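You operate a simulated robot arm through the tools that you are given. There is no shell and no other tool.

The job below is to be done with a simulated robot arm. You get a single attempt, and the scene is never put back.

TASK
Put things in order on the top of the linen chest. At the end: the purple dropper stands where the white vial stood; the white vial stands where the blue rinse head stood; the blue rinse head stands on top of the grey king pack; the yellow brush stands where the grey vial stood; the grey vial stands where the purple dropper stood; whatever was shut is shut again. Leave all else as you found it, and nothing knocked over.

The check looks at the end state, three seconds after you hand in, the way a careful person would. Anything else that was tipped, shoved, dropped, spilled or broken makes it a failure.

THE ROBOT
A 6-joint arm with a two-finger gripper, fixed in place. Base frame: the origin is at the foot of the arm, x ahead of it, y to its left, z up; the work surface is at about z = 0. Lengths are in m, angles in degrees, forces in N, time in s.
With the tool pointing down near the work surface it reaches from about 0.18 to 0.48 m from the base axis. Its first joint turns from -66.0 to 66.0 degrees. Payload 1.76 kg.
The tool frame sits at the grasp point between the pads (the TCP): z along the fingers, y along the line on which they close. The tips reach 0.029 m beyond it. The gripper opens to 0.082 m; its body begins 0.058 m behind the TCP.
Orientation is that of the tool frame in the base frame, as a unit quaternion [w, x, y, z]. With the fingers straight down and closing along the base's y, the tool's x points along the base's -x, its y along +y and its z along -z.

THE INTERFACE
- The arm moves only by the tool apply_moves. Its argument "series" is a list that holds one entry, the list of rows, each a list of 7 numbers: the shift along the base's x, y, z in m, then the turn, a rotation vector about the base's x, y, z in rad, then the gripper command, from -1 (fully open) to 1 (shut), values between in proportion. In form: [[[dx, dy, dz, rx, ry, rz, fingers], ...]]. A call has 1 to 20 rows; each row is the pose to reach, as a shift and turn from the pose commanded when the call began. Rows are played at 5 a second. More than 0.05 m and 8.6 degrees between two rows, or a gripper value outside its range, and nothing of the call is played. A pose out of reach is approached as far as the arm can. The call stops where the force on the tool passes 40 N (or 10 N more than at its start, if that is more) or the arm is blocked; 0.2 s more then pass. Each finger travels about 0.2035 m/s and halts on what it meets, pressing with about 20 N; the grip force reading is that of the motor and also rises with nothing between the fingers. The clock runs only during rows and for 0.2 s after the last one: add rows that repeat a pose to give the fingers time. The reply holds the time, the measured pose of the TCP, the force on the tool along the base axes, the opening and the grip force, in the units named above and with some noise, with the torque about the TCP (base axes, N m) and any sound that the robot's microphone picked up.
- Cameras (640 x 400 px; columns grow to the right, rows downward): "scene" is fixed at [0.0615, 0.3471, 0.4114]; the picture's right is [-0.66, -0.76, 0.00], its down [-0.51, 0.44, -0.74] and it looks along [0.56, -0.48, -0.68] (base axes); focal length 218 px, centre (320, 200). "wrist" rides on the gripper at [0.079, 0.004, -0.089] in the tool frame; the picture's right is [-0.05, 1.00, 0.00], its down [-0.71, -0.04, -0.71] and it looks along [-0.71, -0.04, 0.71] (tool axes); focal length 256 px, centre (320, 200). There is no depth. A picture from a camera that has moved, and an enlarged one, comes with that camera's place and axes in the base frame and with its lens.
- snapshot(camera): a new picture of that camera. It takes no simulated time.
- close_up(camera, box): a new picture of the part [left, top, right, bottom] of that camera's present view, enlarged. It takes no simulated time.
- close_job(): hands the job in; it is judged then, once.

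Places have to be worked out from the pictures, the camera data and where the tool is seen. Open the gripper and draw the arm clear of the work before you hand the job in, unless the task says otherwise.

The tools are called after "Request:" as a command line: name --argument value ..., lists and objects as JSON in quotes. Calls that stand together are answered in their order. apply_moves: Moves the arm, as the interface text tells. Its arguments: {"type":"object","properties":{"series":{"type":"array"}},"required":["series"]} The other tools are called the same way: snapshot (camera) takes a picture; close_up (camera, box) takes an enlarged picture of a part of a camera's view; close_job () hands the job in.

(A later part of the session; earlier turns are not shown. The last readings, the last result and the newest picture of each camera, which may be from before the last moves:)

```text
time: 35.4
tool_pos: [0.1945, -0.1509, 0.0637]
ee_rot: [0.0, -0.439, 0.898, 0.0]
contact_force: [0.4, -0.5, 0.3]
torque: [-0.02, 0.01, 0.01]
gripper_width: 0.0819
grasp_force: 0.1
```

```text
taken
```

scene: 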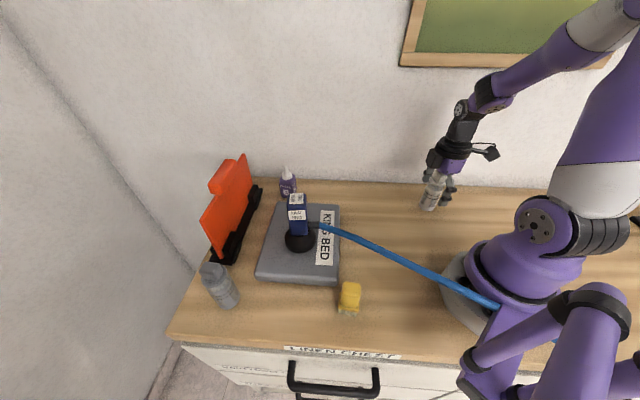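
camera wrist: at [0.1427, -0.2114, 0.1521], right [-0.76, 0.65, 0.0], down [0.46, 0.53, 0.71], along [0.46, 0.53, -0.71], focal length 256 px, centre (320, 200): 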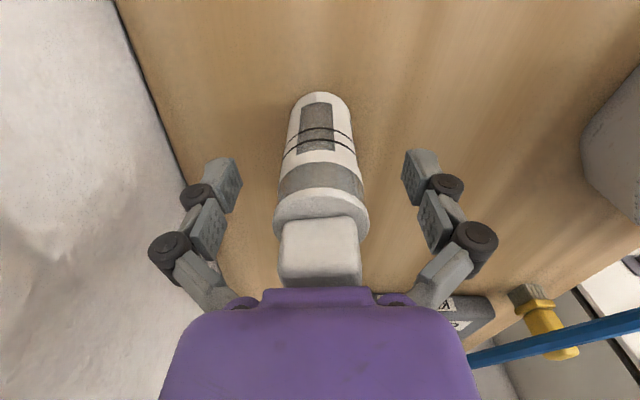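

The white vial stands on the rinse head's old spot. I'll rise clear and fly over the empty table to look down at the purple dropper, turning to about 40° yaw to match its faces.

Request:
apply_moves --series '[[[0, 0, 0.03, 0, 0, 0, -1], [0, 0, 0.07, 0, 0, 0, -1], [0, 0, 0.11, 0, 0, 0, -1], [0, 0, 0.15, 0, 0, 0, -1], [0, 0, 0.175, 0, 0, 0, -1], [0.027, 0.026, 0.175, 0, 0, -0.03, -1], [0.054, 0.052, 0.175, 0, 0, -0.06, -1], [0.081, 0.078, 0.175, 0, 0, -0.09, -1], [0.108, 0.104, 0.175, 0, 0, -0.12, -1], [0.135, 0.13, 0.175, 0, 0, -0.15, -1], [0.162, 0.156, 0.175, 0, 0, -0.18, -1], [0.189, 0.182, 0.175, 0, 0, -0.206, -1], [0.216, 0.208, 0.175, 0, 0, -0.206, -1], [0.235, 0.226, 0.175, 0, 0, -0.206, -1], [0.235, 0.226, 0.175, 0, 0, -0.206, -1]]]'

Request:
snapshot --camera "wrist"

Request:
snapshot --camera "scene"

```text
time: 38.6
tool_pos: [0.4215, 0.074, 0.2337]
ee_rot: [-0.001, -0.345, 0.939, 0.0]
contact_force: [0.9, 0.1, 0.1]
torque: [0.04, 0.0, -0.01]
gripper_width: 0.082
grasp_force: 0.1
out of reach, approached as far as the arm can: row 14, 15
```

```text
taken
camera wrist: at [0.3576, 0.0248, 0.3215], right [-0.61, 0.8, 0.0], down [0.56, 0.43, 0.71], along [0.56, 0.43, -0.71], focal length 256 px, centre (320, 200)
```

wrist: 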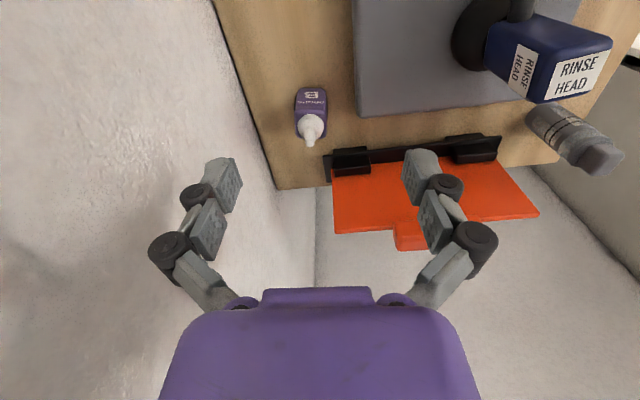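

```text
taken
```

scene: 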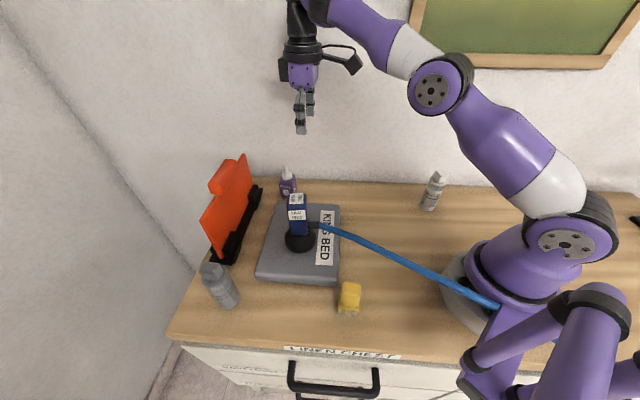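

The arm's vertical-tool reach ends near r = 0.43 at this height, so for the dropper I'll have to go lower and probably tilt slightly outward. First I'll measure the dropper precisely in this view.

Request:
close_up --camera "wrist" --box '[256, 70, 384, 150]'

Request:
close_up --camera "wrist" --box '[300, 100, 640, 312]'

Request:
close_up --camera "scene" --box '[390, 150, 480, 230]'

```text
5.00 times, centred on (320, 110) of wrist
camera zoom: at [0.3576, 0.0248, 0.3215], right [-0.61, 0.8, 0.0], down [0.56, 0.43, 0.71], along [0.56, 0.43, -0.71], focal length 1280 px, centre (320, 650)
```

zoom: 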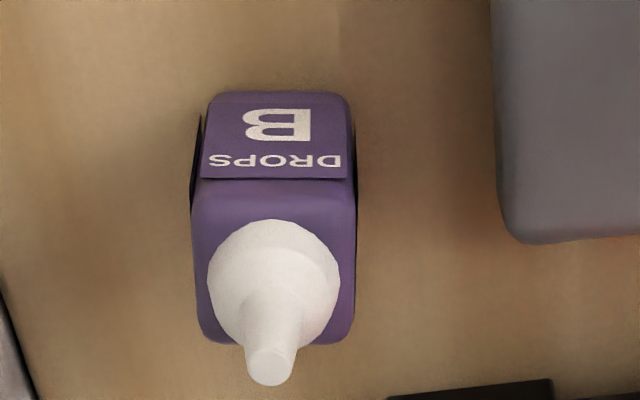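

```text
1.88 times, centred on (470, 206) of wrist
camera zoom: at [0.3576, 0.0248, 0.3215], right [-0.61, 0.8, 0.0], down [0.56, 0.43, 0.71], along [0.56, 0.43, -0.71], focal length 482 px, centre (38, 189)
```

zoom: 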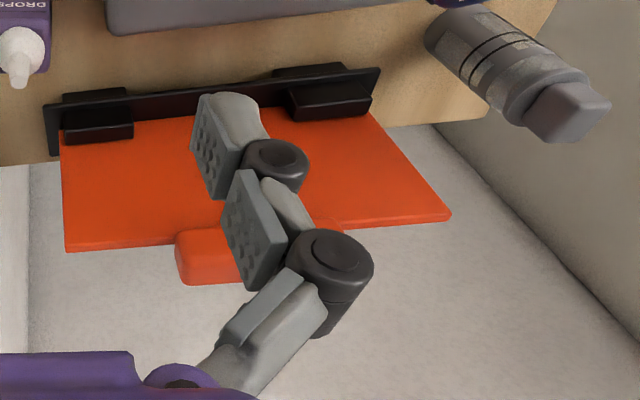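

```text
5.00 times, centred on (435, 190) of scene
camera zoom: at [0.0615, 0.3472, 0.4114], right [-0.66, -0.76, 0.0], down [-0.51, 0.44, -0.74], along [0.56, -0.48, -0.68], focal length 1092 px, centre (-255, 250)
```

zoom: 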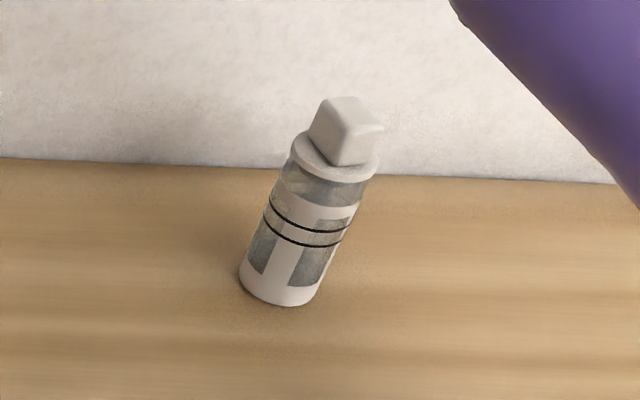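

The white vial stands upright at (0.193, -0.151). The dropper's body is a 0.035 square, 0.06 tall (tip at 0.095), centred near (0.479, 0.106), just past vertical reach. I'll back off a little and tilt the fingers 9° outward about the closing axis.

Request:
apply_moves --series '[[[-0.015, -0.005, -0.01, 0.0336, -0.0396, -0.01, -1], [-0.03, -0.01, -0.02, 0.0673, -0.0793, -0.02, -1], [-0.03, -0.01, -0.04, 0.1016, -0.1196, -0.03, -1], [-0.03, -0.01, -0.06, 0.1016, -0.1196, -0.03, -1], [-0.03, -0.01, -0.06, 0.1016, -0.1196, -0.03, -1]]]'

Request:
snapshot --camera "wrist"

Request:
snapshot --camera "scene"

```text
time: 39.8
tool_pos: [0.4195, 0.0682, 0.1902]
ee_rot: [0.072, -0.329, 0.941, 0.027]
contact_force: [0.7, 0.8, -0.6]
torque: [0.0, 0.0, 0.0]
gripper_width: 0.0819
grasp_force: 0.0
out of reach, approached as far as the arm can: row 1, 2, 3, 4, 5
```

```text
taken
camera wrist: at [0.3449, 0.0127, 0.2655], right [-0.58, 0.81, 0.01], down [0.48, 0.34, 0.81], along [0.65, 0.48, -0.59], focal length 256 px, centre (320, 200)
```

wrist: 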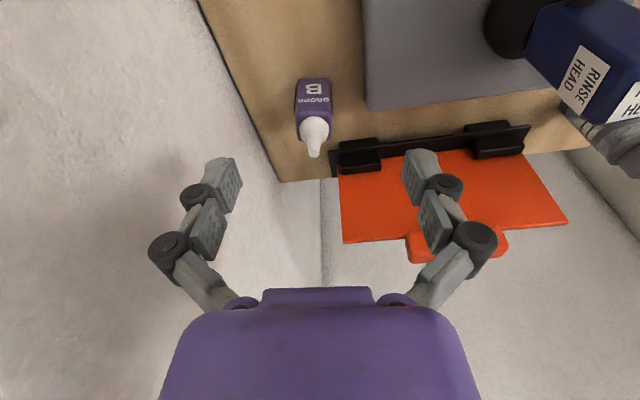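

```text
taken
```

scene: 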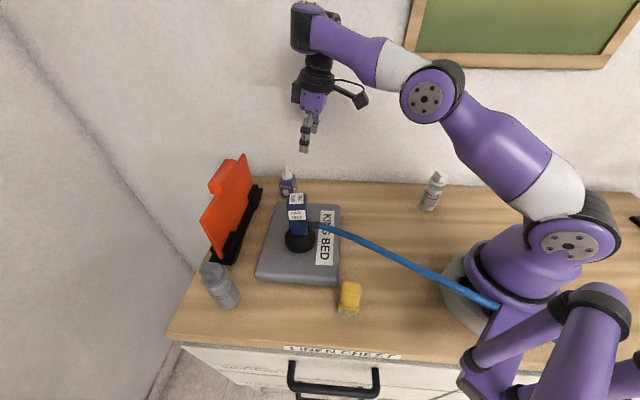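

The tilt was reached but the position is reported out of reach, although it should be well inside; the arm may be near a straight-elbow limit. I'll move inward at the same height to get to a well-conditioned pose and see what the arm reports.

Request:
apply_moves --series '[[[-0.02, -0.005, 0, 0, 0, 0, -1], [-0.04, -0.01, 0, 0, 0, 0, -1], [-0.06, -0.015, 0, 0, 0, 0, -1], [-0.06, -0.015, 0, 0, 0, 0, -1]]]'

```text
time: 40.8
tool_pos: [0.4003, 0.0582, 0.2202]
ee_rot: [0.073, -0.33, 0.941, 0.027]
contact_force: [-0.2, -0.4, 0.8]
torque: [0.0, 0.0, -0.03]
gripper_width: 0.0819
grasp_force: 0.1
out of reach, approached as far as the arm can: row 1, 2, 3, 4
```

The arm slid along a curve instead of moving straight in, so one joint seems to be at a limit. I'll look at the arm's posture before deciding.

Request:
snapshot --camera "scene"

Request:
snapshot --camera "wrist"

```text
taken
```

scene: 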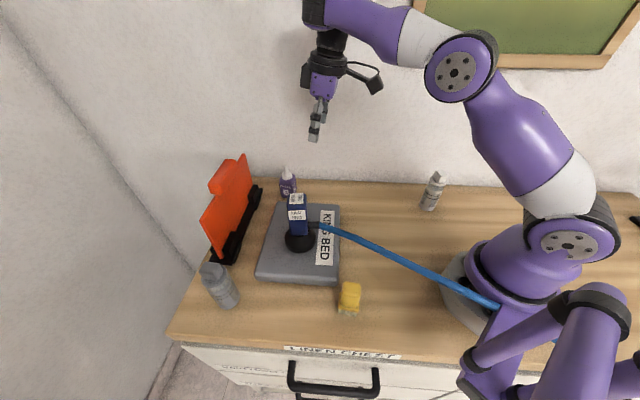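

```text
taken
camera wrist: at [0.3253, 0.0031, 0.2946], right [-0.58, 0.81, 0.01], down [0.48, 0.34, 0.81], along [0.65, 0.48, -0.59], focal length 256 px, centre (320, 200)
```

wrist: 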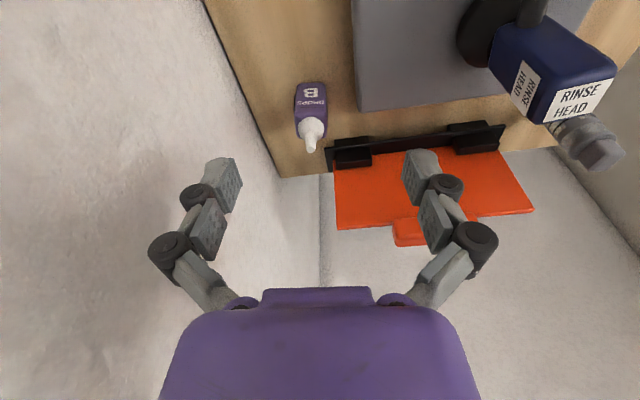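

A wrist joint appears to be at its limit in this tilted pose. I'll undo the tilt and see where the arm settles with the tool vertical again, which also tells me the commanded position.

Request:
apply_moves --series '[[[0, 0, 0, -0.0336, 0.0396, 0.01, -1], [0, 0, 0, -0.0673, 0.0793, 0.02, -1], [0, 0, 0, -0.1016, 0.1196, 0.03, -1], [0, 0, 0, -0.1016, 0.1196, 0.03, -1]]]'

Request:
snapshot --camera "scene"

```text
time: 41.8
tool_pos: [0.4033, 0.0571, 0.2211]
ee_rot: [0.016, -0.341, 0.94, 0.007]
contact_force: [-0.1, 0.3, -0.2]
torque: [-0.01, 0.02, 0.0]
gripper_width: 0.0819
grasp_force: 0.1
```

```text
taken
```

scene: 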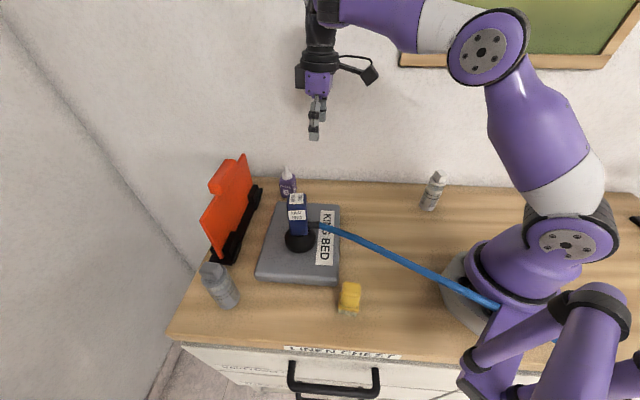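

The tool is nearly vertical again (about 2° left) at (0.403, 0.057, 0.221), and no limit was reported. I'll hold briefly to see whether it is settled.

Request:
apply_moves --series '[[[0, 0, 0, 0, 0, 0, -1], [0, 0, 0, 0, 0, 0, -1]]]'

```text
time: 42.4
tool_pos: [0.4029, 0.0569, 0.2191]
ee_rot: [0.016, -0.341, 0.94, 0.007]
contact_force: [-0.2, -0.6, 1.3]
torque: [0.02, 0.01, -0.01]
gripper_width: 0.0818
grasp_force: 0.1
```

It is settled with a 2° residual tilt. I'll correct that and drop to z≈0.15 at the same radius to check that normal moves work again.

Request:
apply_moves --series '[[[0, 0.01, -0.02, -0.012, 0.0125, 0, -1], [0, 0.02, -0.045, -0.0241, 0.0253, 0, -1], [0, 0.025, -0.07, -0.0241, 0.0253, 0, -1], [0, 0.025, -0.07, -0.0241, 0.0253, 0, -1]]]'

Request:
snapshot --camera "wrist"

Request:
snapshot --camera "scene"

```text
time: 43.4
tool_pos: [0.3995, 0.0825, 0.1509]
ee_rot: [-0.016, -0.345, 0.938, -0.007]
contact_force: [0.5, -0.2, -0.4]
torque: [0.0, -0.02, 0.02]
gripper_width: 0.0819
grasp_force: 0.1
```

```text
taken
camera wrist: at [0.3384, 0.0355, 0.2415], right [-0.61, 0.8, 0.0], down [0.58, 0.44, 0.68], along [0.54, 0.41, -0.73], focal length 256 px, centre (320, 200)
```

wrist: 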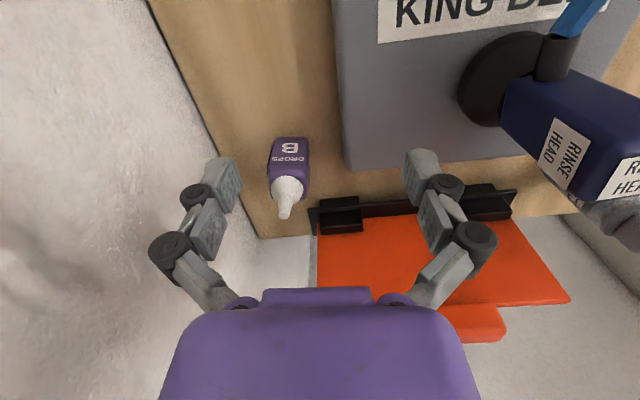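

```text
taken
```

scene: 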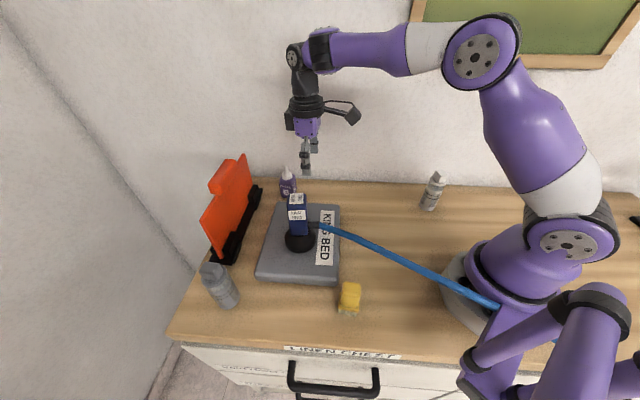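

Orientation commands carry over exactly, so I'm now 2° tilted inward; that's easily fixed. From this closer view I'll zoom in on the dropper to refine its position before the low approach.

Request:
close_up --camera "wrist" --box '[224, 120, 352, 240]'

Request:
close_up --camera "scene" --box '[250, 150, 350, 220]'

```text
3.33 times, centred on (288, 180) of wrist
camera zoom: at [0.3384, 0.0355, 0.2415], right [-0.61, 0.8, 0.0], down [0.58, 0.44, 0.68], along [0.54, 0.41, -0.73], focal length 853 px, centre (427, 267)
```

zoom: 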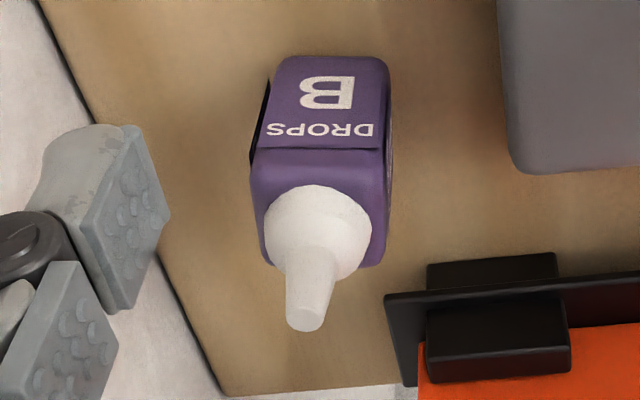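

```text
5.71 times, centred on (300, 185) of scene
camera zoom: at [0.0615, 0.3471, 0.4114], right [-0.66, -0.76, 0.0], down [-0.51, 0.44, -0.74], along [0.56, -0.48, -0.68], focal length 1248 px, centre (434, 286)
```

zoom: 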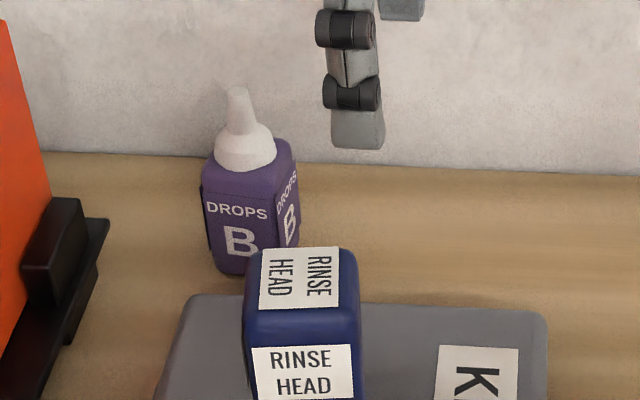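

The dropper's centre is confirmed at about (0.4785, 0.105), r = 0.49, with faces turned to about 127°. I'll test in free space, low and in front of it, whether a 5° outward tilt is available there.

Request:
apply_moves --series '[[[0.012, -0.01, -0.02, 0.02, -0.023, 0, -1], [0.024, -0.022, -0.035, 0.04, -0.046, 0, -1], [0.035, -0.022, -0.05, 0.06, -0.07, 0, -1], [0.035, -0.022, -0.05, 0.079, -0.093, 0, -1], [0.035, -0.022, -0.05, 0.079, -0.093, 0, -1]]]'

```text
time: 44.6
tool_pos: [0.435, 0.0586, 0.0997]
ee_rot: [0.041, -0.345, 0.938, 0.015]
contact_force: [0.1, 0.0, 0.7]
torque: [-0.01, -0.02, -0.04]
gripper_width: 0.0818
grasp_force: 0.0
```

A 5° outward tilt works here without complaint. I'll add 3° more and trim the yaw by -3.5° to match the dropper's faces.

Request:
apply_moves --series '[[[0, 0, 0, 0.017, -0.02, -0.03, -1], [0, 0, 0, 0.034, -0.04, -0.06, -1], [0, 0, 0, 0.034, -0.04, -0.06, -1]]]'

Request:
snapshot --camera "wrist"

Request:
snapshot --camera "scene"

```text
time: 45.4
tool_pos: [0.4346, 0.0598, 0.1013]
ee_rot: [0.066, -0.316, 0.946, 0.022]
contact_force: [0.5, -0.2, -0.4]
torque: [0.0, 0.03, -0.04]
gripper_width: 0.082
grasp_force: 0.0
```

```text
taken
camera wrist: at [0.3597, 0.007, 0.177], right [-0.56, 0.83, 0.01], down [0.5, 0.33, 0.8], along [0.66, 0.45, -0.6], focal length 256 px, centre (320, 200)
```

wrist: 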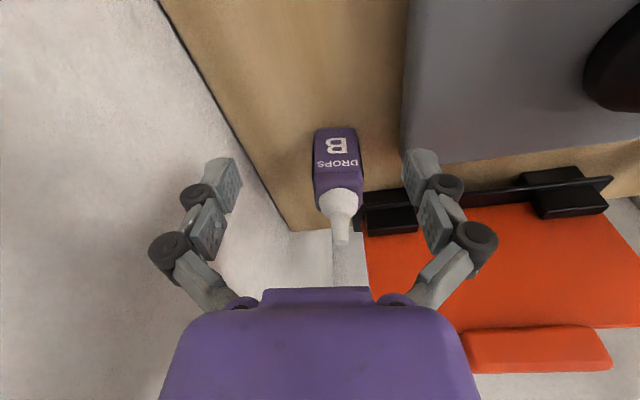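

```text
taken
```

scene: 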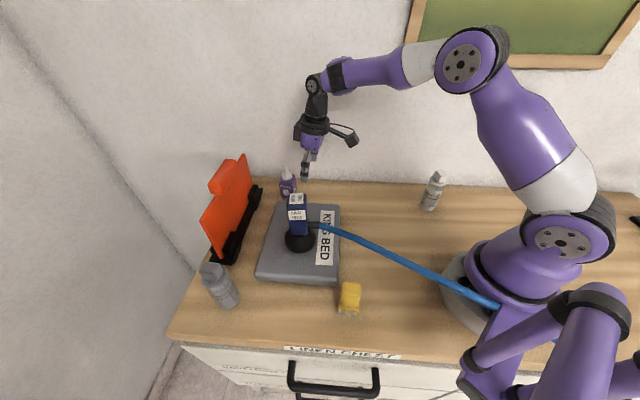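

Tilt is now 8° and the yaw matches (closing line at 127°). The dropper is about 62 mm ahead and 10 mm to the left of the grasp point, so I'll align sideways and then slide forward over it, staying at z = 0.10.

Request:
apply_moves --series '[[[-0.0059, 0.0078, 0, 0, 0, 0, -1], [0.006, 0.0168, 0, 0, 0, 0, -1], [0.0181, 0.0258, 0, 0, 0, 0, -1], [0.031, 0.0355, 0, 0, 0, 0, -1], [0.0439, 0.0452, 0, 0, 0, 0, -1], [0.0439, 0.0452, 0, 0, 0, 0, -1]]]'

Request:
snapshot --camera "wrist"

Request:
close_up --camera "scene" --box '[200, 80, 400, 220]'

```text
time: 46.8
tool_pos: [0.4796, 0.1042, 0.1002]
ee_rot: [0.067, -0.316, 0.946, 0.021]
contact_force: [-0.5, 0.3, -0.3]
torque: [0.03, 0.0, 0.01]
gripper_width: 0.082
grasp_force: 0.0
```

```text
taken
camera wrist: at [0.4037, 0.0533, 0.1772], right [-0.56, 0.83, 0.01], down [0.5, 0.33, 0.8], along [0.66, 0.45, -0.6], focal length 256 px, centre (320, 200)
```

wrist: 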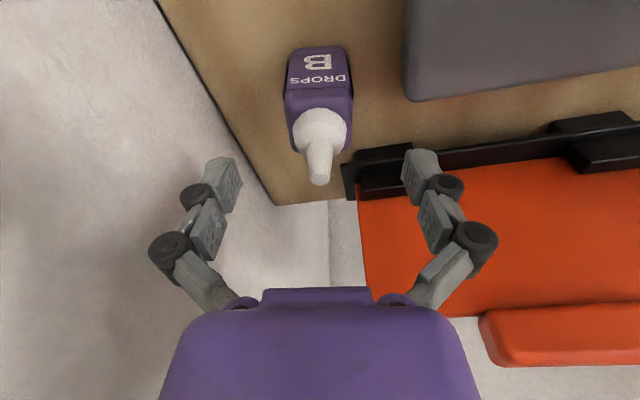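

```text
2.86 times, centred on (300, 150) of scene
camera zoom: at [0.0615, 0.3471, 0.4114], right [-0.66, -0.76, 0.0], down [-0.51, 0.44, -0.74], along [0.56, -0.48, -0.68], focal length 624 px, centre (377, 343)
```

zoom: 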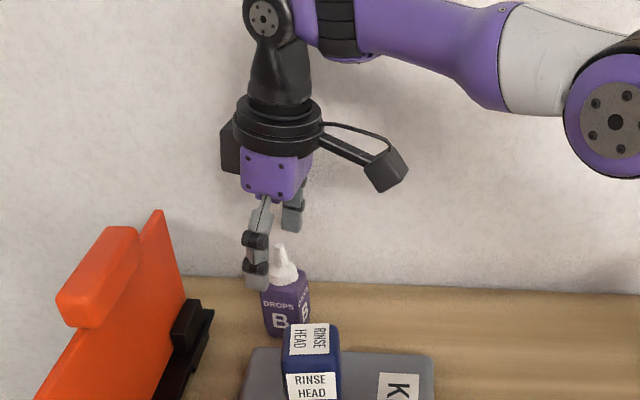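

The dropper sits centred between the fingers within 2 mm. I'll descend to TCP z = 0.045 with that small trim.

Request:
apply_moves --series '[[[-0.0012, 0.0016, -0.015, 0, 0, 0, -1], [-0.0012, 0.0016, -0.03, 0, 0, 0, -1], [-0.0012, 0.0016, -0.043, 0, 0, 0, -1], [-0.0012, 0.0016, -0.053, 0, 0, 0, -1], [-0.0012, 0.0016, -0.053, 0, 0, 0, -1]]]'

Request:
snapshot --camera "wrist"

Request:
close_up --camera "scene" --box '[200, 80, 400, 220]'

```text
time: 48.0
tool_pos: [0.4785, 0.1061, 0.0453]
ee_rot: [0.067, -0.316, 0.946, 0.022]
contact_force: [-0.3, -0.3, 0.8]
torque: [-0.02, -0.01, 0.01]
gripper_width: 0.0821
grasp_force: 0.1
```

```text
taken
camera wrist: at [0.4032, 0.0537, 0.1227], right [-0.56, 0.83, 0.01], down [0.5, 0.33, 0.8], along [0.66, 0.45, -0.6], focal length 256 px, centre (320, 200)
```

wrist: 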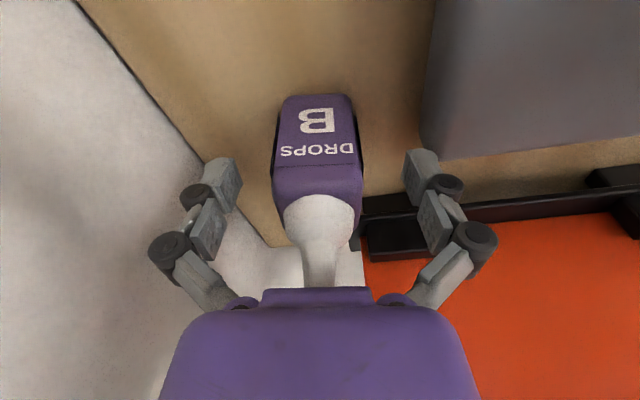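

```text
2.86 times, centred on (300, 150) of scene
camera zoom: at [0.0615, 0.3471, 0.4114], right [-0.66, -0.76, 0.0], down [-0.51, 0.44, -0.74], along [0.56, -0.48, -0.68], focal length 624 px, centre (377, 343)
```

zoom: 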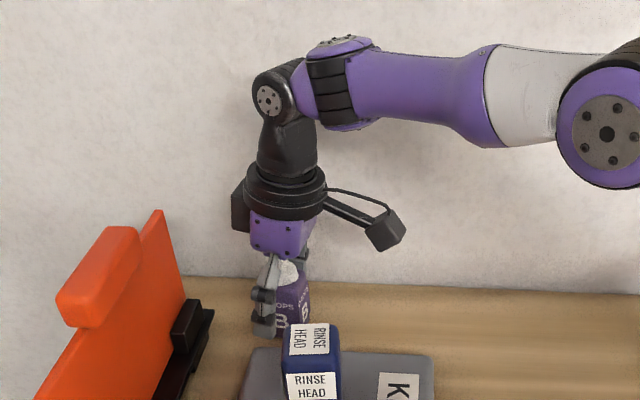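

The dropper is centred with no contact force. I'll close on its body.

Request:
apply_moves --series '[[[0, 0, 0, 0, 0, 0, -0.5], [0, 0, 0, 0, 0, 0, -0.1], [0, 0, 0, 0, 0, 0, 0.2], [0, 0, 0, 0, 0, 0, 1], [0, 0, 0, 0, 0, 0, 1], [0, 0, 0, 0, 0, 0, 1]]]'

Request:
snapshot --camera "wrist"

```text
time: 49.4
tool_pos: [0.4796, 0.1057, 0.0462]
ee_rot: [0.065, -0.315, 0.946, 0.022]
contact_force: [-0.7, -1.0, 2.4]
torque: [-0.02, 0.01, -0.01]
gripper_width: 0.0352
grasp_force: 20.1
```

```text
taken
camera wrist: at [0.4032, 0.0536, 0.123], right [-0.56, 0.83, 0.01], down [0.5, 0.33, 0.8], along [0.66, 0.45, -0.6], focal length 256 px, centre (320, 200)
```

wrist: 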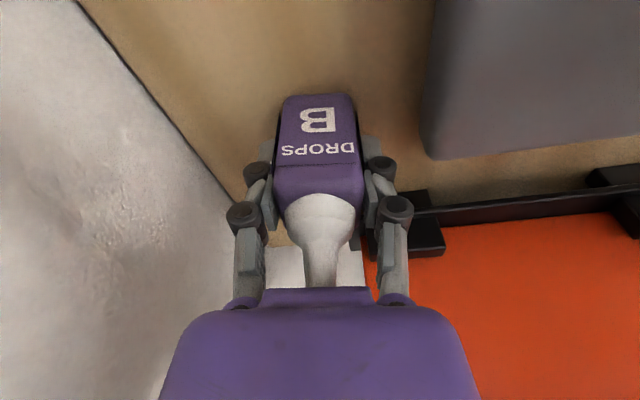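

The dropper is gripped (0.035 m wide), centred at (0.479, 0.106). I'll lift it and carry it back along a clear line to the white vial's old place at (0.334, -0.010).

Request:
apply_moves --series '[[[0, 0, 0.008, 0, 0, 0, 1], [-0.003, -0.002, 0.025, 0, 0, 0, 1], [-0.015, -0.012, 0.045, 0, 0, 0, 1], [-0.035, -0.028, 0.05, 0, 0, 0, 1], [-0.06, -0.048, 0.05, 0, 0, 0, 1], [-0.085, -0.068, 0.05, 0, 0, 0, 1], [-0.11, -0.088, 0.05, 0, 0, 0, 1], [-0.13, -0.104, 0.05, 0, 0, 0, 1], [-0.145, -0.116, 0.05, 0, 0, 0, 1], [-0.145, -0.116, 0.05, 0, 0, 0, 1]]]'

Request:
snapshot --camera "wrist"

Request:
snapshot --camera "scene"

```text
time: 51.6
tool_pos: [0.3343, -0.0104, 0.0969]
ee_rot: [0.067, -0.316, 0.946, 0.023]
contact_force: [0.5, 0.7, -0.8]
torque: [0.01, -0.03, -0.01]
gripper_width: 0.0351
grasp_force: 20.0
```

```text
taken
camera wrist: at [0.2585, -0.0616, 0.1735], right [-0.56, 0.83, 0.01], down [0.5, 0.33, 0.8], along [0.66, 0.45, -0.6], focal length 256 px, centre (320, 200)
```

wrist: 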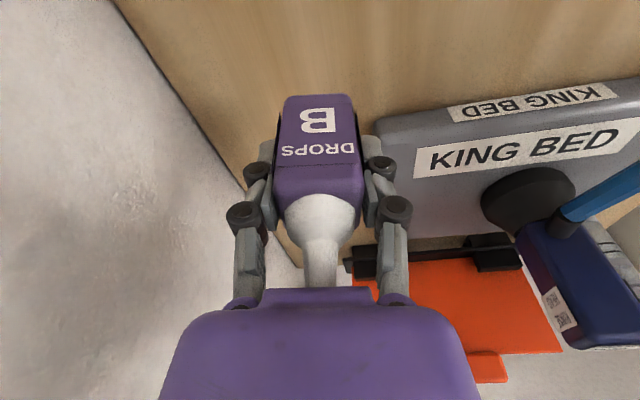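

```text
taken
```

scene: 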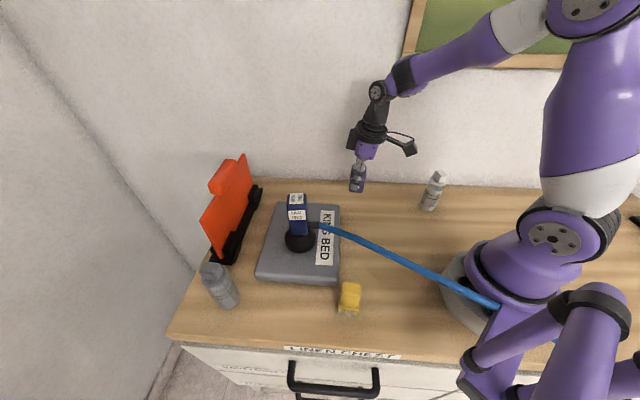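

The dropper hangs over the white vial's old spot. I'll lower it carefully to its original height.

Request:
apply_moves --series '[[[0, 0, -0.02, 0, 0, 0, 1], [0, 0, -0.037, 0, 0, 0, 1], [0, 0, -0.046, 0, 0, 0, 1], [0, 0, -0.0485, 0, 0, 0, 1], [0, 0, -0.0495, 0, 0, 0, 1], [0, 0, -0.0495, 0, 0, 0, 1]]]'

```text
time: 53.0
tool_pos: [0.3346, -0.0099, 0.0474]
ee_rot: [0.066, -0.316, 0.946, 0.023]
contact_force: [0.2, -0.7, -1.4]
torque: [0.02, 0.01, -0.01]
gripper_width: 0.035
grasp_force: 19.6
```

No touch yet, only the dropper's own weight. I'll creep another 1.5 mm.

Request:
apply_moves --series '[[[0, 0, -0.0007, 0, 0, 0, 1], [0, 0, -0.0014, 0, 0, 0, 1], [0, 0, -0.0014, 0, 0, 0, 1]]]'

```text
time: 53.8
tool_pos: [0.3332, -0.0109, 0.0465]
ee_rot: [0.066, -0.316, 0.946, 0.022]
contact_force: [0.0, -1.2, -0.8]
torque: [-0.01, 0.0, -0.02]
gripper_width: 0.0351
grasp_force: 20.3
```

Still barely any change; one more millimetre down.

Request:
apply_moves --series '[[[0, 0, -0.0006, 0, 0, 0, 1], [0, 0, -0.0011, 0, 0, 0, 1], [0, 0, -0.0011, 0, 0, 0, 1]]]'

```text
time: 54.6
tool_pos: [0.3332, -0.0104, 0.046]
ee_rot: [0.067, -0.316, 0.946, 0.022]
contact_force: [-1.3, -0.6, 3.8]
torque: [0.0, 0.01, -0.03]
gripper_width: 0.0351
grasp_force: 20.2
```

The dropper has now touched down lightly (+3.8 N). I'll open the fingers gently, only partway to stay clear of the pack.

Request:
apply_moves --series '[[[0, 0, 0, 0, 0, 0, 0.2], [0, 0, 0, 0, 0, 0, 0.1], [0, 0, 0, 0, 0, 0, 0.0], [0, 0, 0, 0, 0, 0, -0.25], [0, 0, 0, 0, 0, 0, -0.6], [0, 0, 0, 0, 0, 0, -0.6]]]'

Request:
snapshot --camera "wrist"

Request:
snapshot --camera "scene"

```text
time: 56.0
tool_pos: [0.3332, -0.0111, 0.0458]
ee_rot: [0.066, -0.316, 0.946, 0.022]
contact_force: [-0.3, 0.5, 0.0]
torque: [-0.01, 0.02, 0.02]
gripper_width: 0.0658
grasp_force: 0.0
```

```text
taken
camera wrist: at [0.2577, -0.0618, 0.1229], right [-0.56, 0.83, 0.01], down [0.5, 0.33, 0.8], along [0.66, 0.45, -0.6], focal length 256 px, centre (320, 200)
```

wrist: 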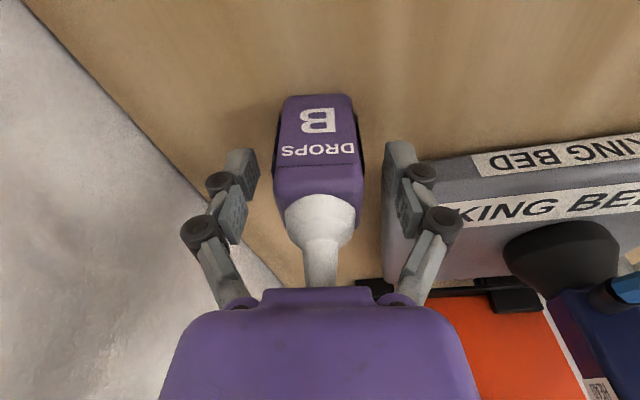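

```text
taken
```

scene: 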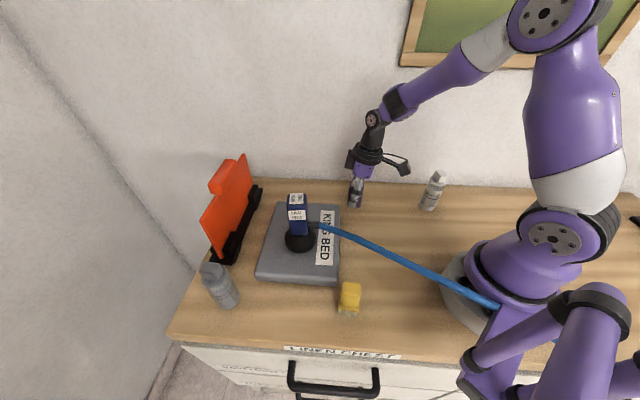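

The dropper stands at the white vial's old place. I'll rise straight up, then swing over at height to look at the grey vial.

Request:
apply_moves --series '[[[0, 0, 0.02, 0, 0, 0, -0.6], [0, 0, 0.06, 0, 0, 0, -0.6], [0, 0, 0.1, 0, 0, 0, -0.8], [0, 0, 0.14, 0, 0, 0, -1], [0, 0, 0.175, 0, 0, 0, -1], [0, 0.04, 0.19, 0, 0, 0, -1], [0, 0.08, 0.19, 0, 0, 0, -1], [0, 0.12, 0.19, 0, 0, 0, -1], [-0.01, 0.16, 0.19, 0, 0, 0, -1], [-0.025, 0.2, 0.19, 0, 0, 0, -1], [-0.045, 0.235, 0.19, 0, 0, 0, -1], [-0.065, 0.27, 0.19, 0, 0, 0, -1], [-0.085, 0.3, 0.19, 0, 0, 0, -1], [-0.085, 0.3, 0.19, 0, 0, 0, -1]]]'

Request:
snapshot --camera "wrist"

Request:
snapshot --camera "scene"

```text
time: 59.0
tool_pos: [0.248, 0.2886, 0.2328]
ee_rot: [0.067, -0.315, 0.947, 0.022]
contact_force: [0.3, 0.1, -0.2]
torque: [-0.01, -0.02, -0.02]
gripper_width: 0.0817
grasp_force: 0.1
```

```text
taken
camera wrist: at [0.172, 0.2372, 0.3096], right [-0.56, 0.83, 0.01], down [0.5, 0.33, 0.8], along [0.66, 0.45, -0.6], focal length 256 px, centre (320, 200)
```

wrist: 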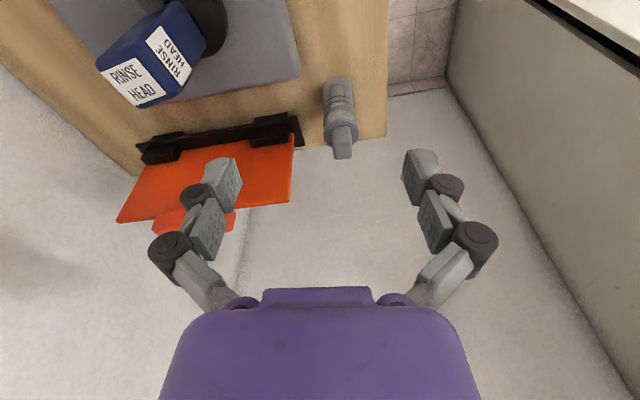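

```text
taken
```

scene: 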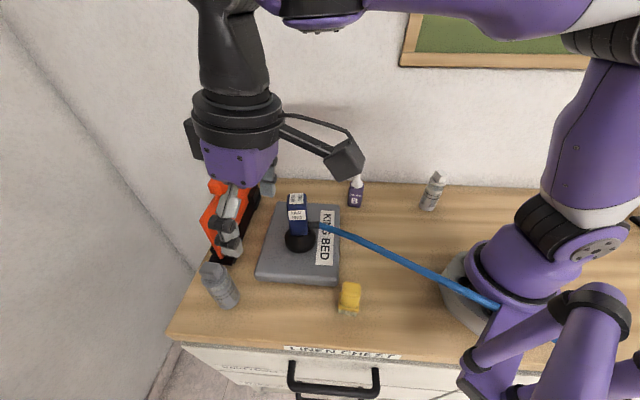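

The purple dropper stands fine in its new place. I'll zoom on the grey vial and its surroundings for measurement.

Request:
close_up --camera "wrist" --box '[260, 60, 420, 160]'

Request:
close_up --camera "scene" --box '[170, 240, 290, 340]'

Request:
close_up --camera "scene" --box '[310, 150, 470, 250]'

```text
4.00 times, centred on (340, 110) of wrist
camera zoom: at [0.172, 0.2372, 0.3096], right [-0.56, 0.83, 0.01], down [0.5, 0.33, 0.8], along [0.66, 0.45, -0.6], focal length 1024 px, centre (240, 560)
```

zoom: 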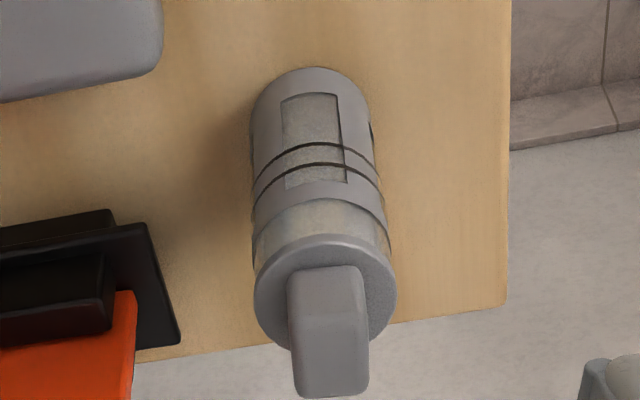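

```text
4.00 times, centred on (230, 290) of scene
camera zoom: at [0.0615, 0.3472, 0.4114], right [-0.66, -0.76, 0.0], down [-0.51, 0.44, -0.74], along [0.56, -0.48, -0.68], focal length 874 px, centre (680, -160)
```

zoom: 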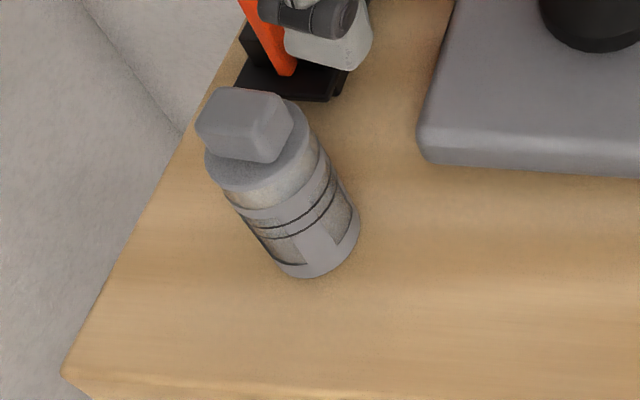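

```text
4.00 times, centred on (390, 200) of scene
camera zoom: at [0.0615, 0.3472, 0.4114], right [-0.66, -0.76, 0.0], down [-0.51, 0.44, -0.74], along [0.56, -0.48, -0.68], focal length 874 px, centre (40, 200)
```

zoom: 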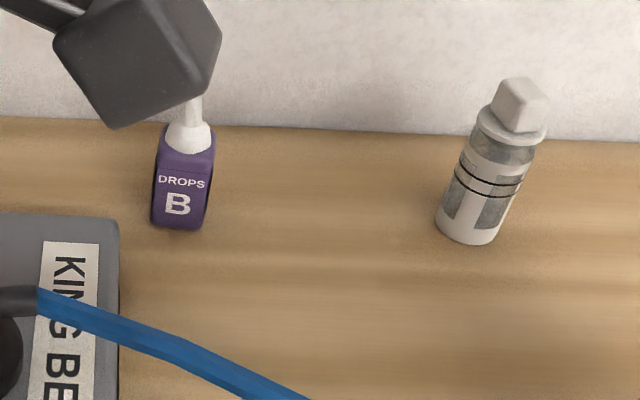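

The grey vial's axis is at about (0.3045, 0.359), same size as the white one, and the rest looks undisturbed. I'll come down to z≈0.165 while moving over it, keeping the 8° tilt so the later far placement is in reach.

Request:
apply_moves --series '[[[0.01, 0.012, -0.02, 0, 0, 0, -1], [0.02, 0.025, -0.045, 0, 0, 0, -1], [0.035, 0.043, -0.069, 0, 0, 0, -1], [0.046, 0.057, -0.069, 0, 0, 0, -1], [0.0563, 0.07, -0.069, 0, 0, 0, -1], [0.0563, 0.07, -0.069, 0, 0, 0, -1]]]'

Request:
snapshot --camera "wrist"

Request:
snapshot --camera "scene"

```text
time: 60.4
tool_pos: [0.3039, 0.3587, 0.1637]
ee_rot: [0.066, -0.316, 0.946, 0.023]
contact_force: [-0.2, 1.2, 0.2]
torque: [0.03, 0.01, -0.02]
gripper_width: 0.0819
grasp_force: 0.0
```

```text
taken
camera wrist: at [0.2287, 0.3079, 0.2417], right [-0.56, 0.83, 0.01], down [0.5, 0.33, 0.8], along [0.66, 0.45, -0.6], focal length 256 px, centre (320, 200)
```

wrist: 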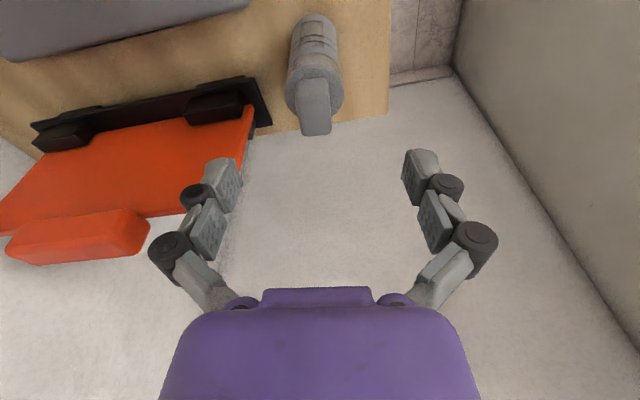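

```text
taken
```

scene: 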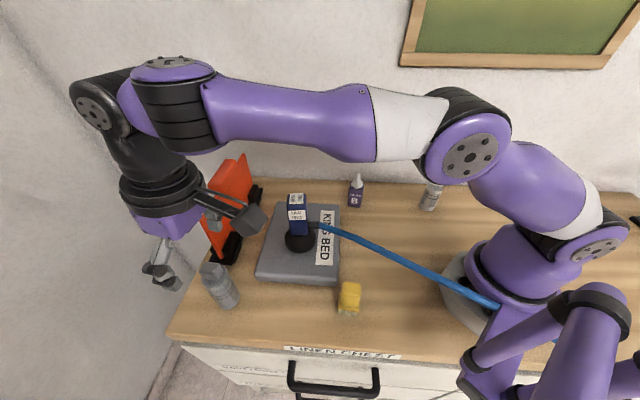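

The vial is centred within about 2 mm. I'll descend straight to TCP z≈0.064 with a small trim.

Request:
apply_moves --series '[[[0.0008, -0.0012, -0.03, 0, 0, 0, -1], [0.0008, -0.0012, -0.06, 0, 0, 0, -1], [0.0008, -0.0012, -0.08, 0, 0, 0, -1], [0.0008, -0.0012, -0.093, 0, 0, 0, -1], [0.0008, -0.0012, -0.1, 0, 0, 0, -1], [0.0008, -0.0012, -0.1, 0, 0, 0, -1]]]'

Request:
snapshot --camera "wrist"

Request:
snapshot --camera "scene"

```text
time: 61.8
tool_pos: [0.3054, 0.3589, 0.0659]
ee_rot: [0.066, -0.316, 0.946, 0.022]
contact_force: [0.2, 0.1, -0.4]
torque: [0.0, 0.03, -0.01]
gripper_width: 0.0821
grasp_force: 0.0
```

```text
taken
camera wrist: at [0.2295, 0.307, 0.1425], right [-0.56, 0.83, 0.01], down [0.5, 0.33, 0.8], along [0.66, 0.45, -0.6], focal length 256 px, centre (320, 200)
```

wrist: 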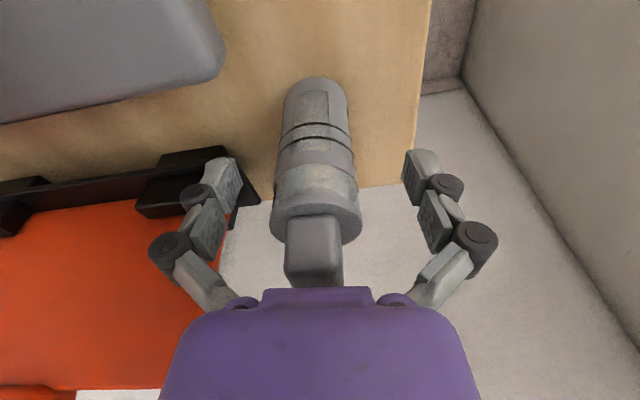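

```text
taken
```

scene: 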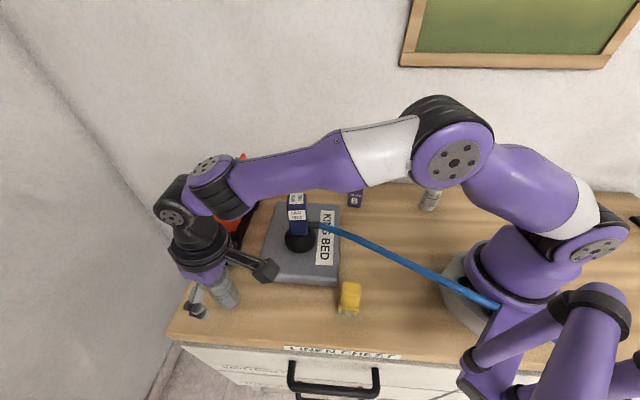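

The vial is well centred between the fingers. I'll go 2.5 mm lower and close.

Request:
apply_moves --series '[[[0, 0, -0.0025, 0, 0, 0, -1], [0, 0, -0.0025, 0, 0, 0, -0.5], [0, 0, -0.0025, 0, 0, 0, -0.1], [0, 0, -0.0025, 0, 0, 0, 0.2], [0, 0, -0.0025, 0, 0, 0, 1], [0, 0, -0.0025, 0, 0, 0, 1], [0, 0, -0.0025, 0, 0, 0, 1]]]'

Request:
snapshot --camera "wrist"

```text
time: 63.4
tool_pos: [0.3049, 0.3584, 0.0632]
ee_rot: [0.066, -0.315, 0.947, 0.022]
contact_force: [0.8, -0.1, 2.5]
torque: [0.02, -0.02, -0.01]
gripper_width: 0.0367
grasp_force: 19.6
```

```text
taken
camera wrist: at [0.2295, 0.3067, 0.1403], right [-0.56, 0.83, 0.01], down [0.5, 0.33, 0.8], along [0.66, 0.45, -0.6], focal length 256 px, centre (320, 200)
```

wrist: 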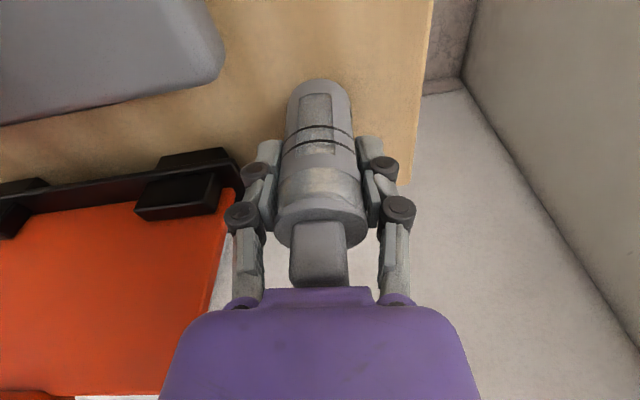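

The grey vial is held firmly (0.037 m). I'll lift it, draw it inward and swing it over the rinse head with its base about 0.18 high, stopping short of the dropper's old place.

Request:
apply_moves --series '[[[0, 0, 0.015, 0, 0, 0, 1], [0, 0, 0.05, 0, 0, 0, 1], [-0.005, -0.006, 0.085, 0, 0, 0, 1], [-0.02, -0.023, 0.115, 0, 0, 0, 1], [-0.038, -0.044, 0.145, 0, 0, 0, 1], [-0.053, -0.061, 0.175, 0, 0, 0, 1], [-0.03, -0.09, 0.178, 0, 0, 0, 1], [-0.008, -0.122, 0.178, 0, 0, 0, 1], [0.015, -0.155, 0.178, 0, 0, 0, 1], [0.035, -0.19, 0.178, 0, 0, 0, 1], [0.053, -0.225, 0.178, 0, 0, 0, 1], [0.065, -0.258, 0.178, 0, 0, 0, 1], [0.065, -0.258, 0.178, 0, 0, 0, 1]]]'

Request:
snapshot --camera "wrist"

Request:
snapshot --camera "scene"

```text
time: 66.2
tool_pos: [0.3708, 0.0994, 0.2424]
ee_rot: [0.066, -0.316, 0.946, 0.023]
contact_force: [0.1, 0.1, -1.2]
torque: [0.0, 0.0, -0.02]
gripper_width: 0.037
grasp_force: 19.7
```

```text
taken
camera wrist: at [0.2956, 0.0481, 0.3194], right [-0.56, 0.83, 0.01], down [0.5, 0.33, 0.8], along [0.66, 0.45, -0.6], focal length 256 px, centre (320, 200)
```

wrist: 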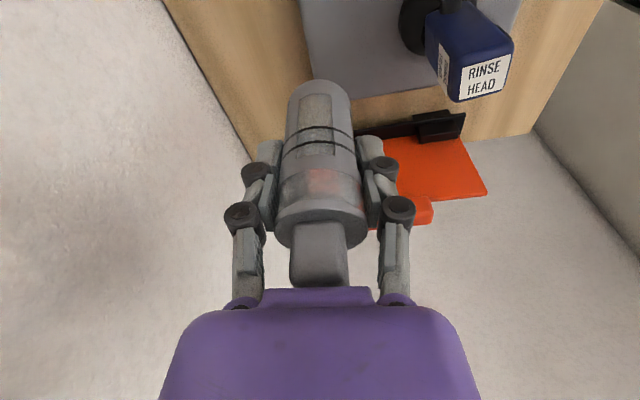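

```text
taken
```

scene: 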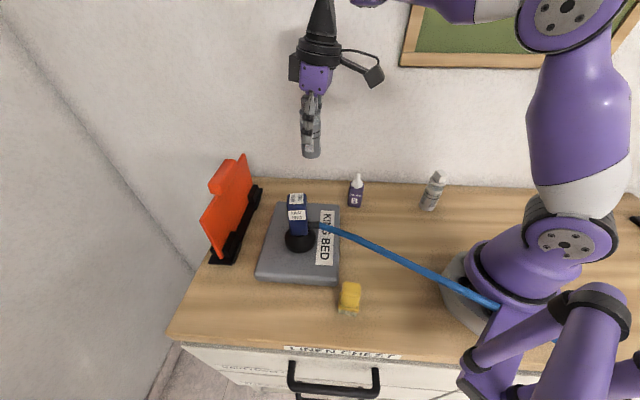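

Nothing was disturbed on the way. I'll come down diagonally outward to the dropper's old place, stopping with the vial about 4 cm above the surface.

Request:
apply_moves --series '[[[0.015, 0.001, -0.025, 0, 0, 0, 1], [0.03, 0.002, -0.05, 0, 0, 0, 1], [0.045, 0.002, -0.075, 0, 0, 0, 1], [0.065, 0.003, -0.095, 0, 0, 0, 1], [0.08, 0.0035, -0.115, 0, 0, 0, 1], [0.095, 0.004, -0.13, 0, 0, 0, 1], [0.1085, 0.0048, -0.138, 0, 0, 0, 1], [0.1085, 0.0048, -0.138, 0, 0, 0, 1]]]'

Request:
snapshot --camera "wrist"

Request:
snapshot --camera "scene"

```text
time: 68.0
tool_pos: [0.4792, 0.1049, 0.1047]
ee_rot: [0.065, -0.317, 0.946, 0.022]
contact_force: [-0.1, -0.4, 0.0]
torque: [0.0, 0.03, 0.02]
gripper_width: 0.0369
grasp_force: 19.7
```

```text
taken
camera wrist: at [0.404, 0.0529, 0.1813], right [-0.56, 0.83, 0.01], down [0.5, 0.33, 0.8], along [0.66, 0.45, -0.6], focal length 256 px, centre (320, 200)
```

wrist: 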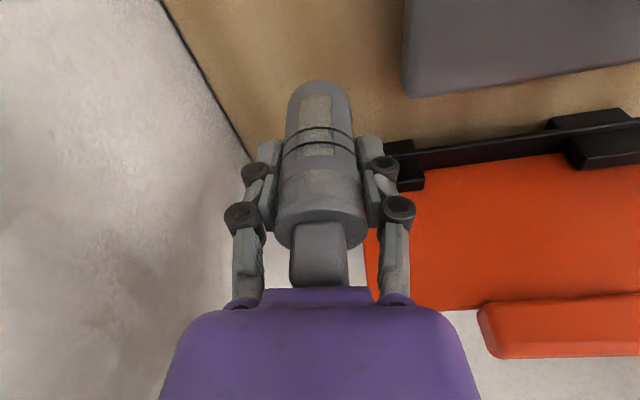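

```text
taken
```

scene: 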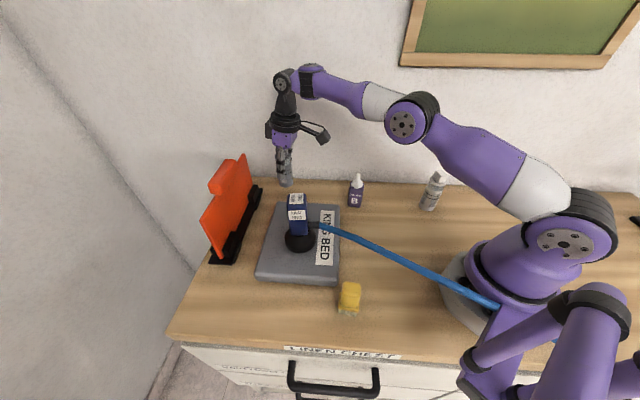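

Reached (0.479, 0.105) without limit warnings. I'll lower to just above the surface, then creep.

Request:
apply_moves --series '[[[0, 0, -0.015, 0, 0, 0, 1], [0, 0, -0.03, 0, 0, 0, 1], [0, 0, -0.037, 0, 0, 0, 1], [0, 0, -0.039, 0, 0, 0, 1], [0, 0, -0.039, 0, 0, 0, 1]]]'

```text
time: 69.2
tool_pos: [0.48, 0.1052, 0.0649]
ee_rot: [0.067, -0.316, 0.946, 0.022]
contact_force: [-1.2, 0.4, -0.7]
torque: [-0.02, -0.02, 0.0]
gripper_width: 0.0374
grasp_force: 20.3
```

No contact yet. I'll creep down another 2 mm.

Request:
apply_moves --series '[[[0, 0, -0.0007, 0, 0, 0, 1], [0, 0, -0.0014, 0, 0, 0, 1], [0, 0, -0.002, 0, 0, 0, 1], [0, 0, -0.002, 0, 0, 0, 1]]]'

```text
time: 70.2
tool_pos: [0.4801, 0.1064, 0.0631]
ee_rot: [0.066, -0.316, 0.946, 0.022]
contact_force: [-0.4, -1.2, 2.0]
torque: [-0.04, 0.03, -0.03]
gripper_width: 0.037
grasp_force: 19.8
```

The vial is just touching (+2 N versus its -1 N weight). I'll open the fingers gently, only partway.

Request:
apply_moves --series '[[[0, 0, -0.0003, 0, 0, 0, 0.2], [0, 0, -0.0003, 0, 0, 0, 0.08], [0, 0, -0.0003, 0, 0, 0, 0.0], [0, 0, -0.0003, 0, 0, 0, -0.25], [0, 0, -0.0003, 0, 0, 0, -0.6], [0, 0, -0.0003, 0, 0, 0, -0.6]]]'

Request:
snapshot --camera "wrist"

Request:
close_up --camera "scene" --box '[200, 80, 400, 220]'

```text
time: 71.6
tool_pos: [0.4788, 0.1064, 0.0631]
ee_rot: [0.067, -0.316, 0.946, 0.022]
contact_force: [-0.4, -0.3, 0.3]
torque: [0.0, 0.04, -0.03]
gripper_width: 0.0658
grasp_force: 0.1
```

```text
taken
camera wrist: at [0.4032, 0.0539, 0.1397], right [-0.56, 0.83, 0.01], down [0.5, 0.33, 0.8], along [0.66, 0.45, -0.6], focal length 256 px, centre (320, 200)
```

wrist: 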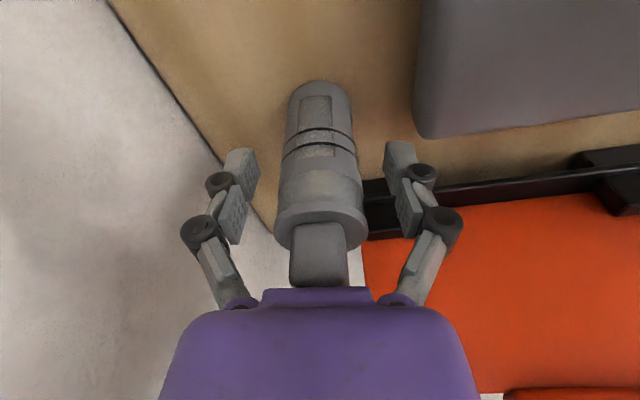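

```text
2.86 times, centred on (300, 150) of scene
camera zoom: at [0.0615, 0.3471, 0.4114], right [-0.66, -0.76, 0.0], down [-0.51, 0.44, -0.74], along [0.56, -0.48, -0.68], focal length 624 px, centre (377, 343)
```

zoom: 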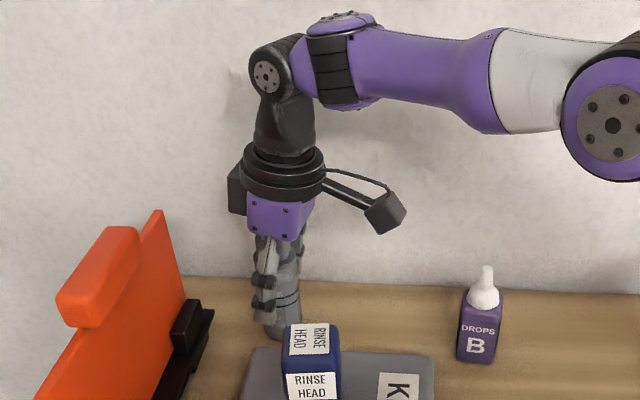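

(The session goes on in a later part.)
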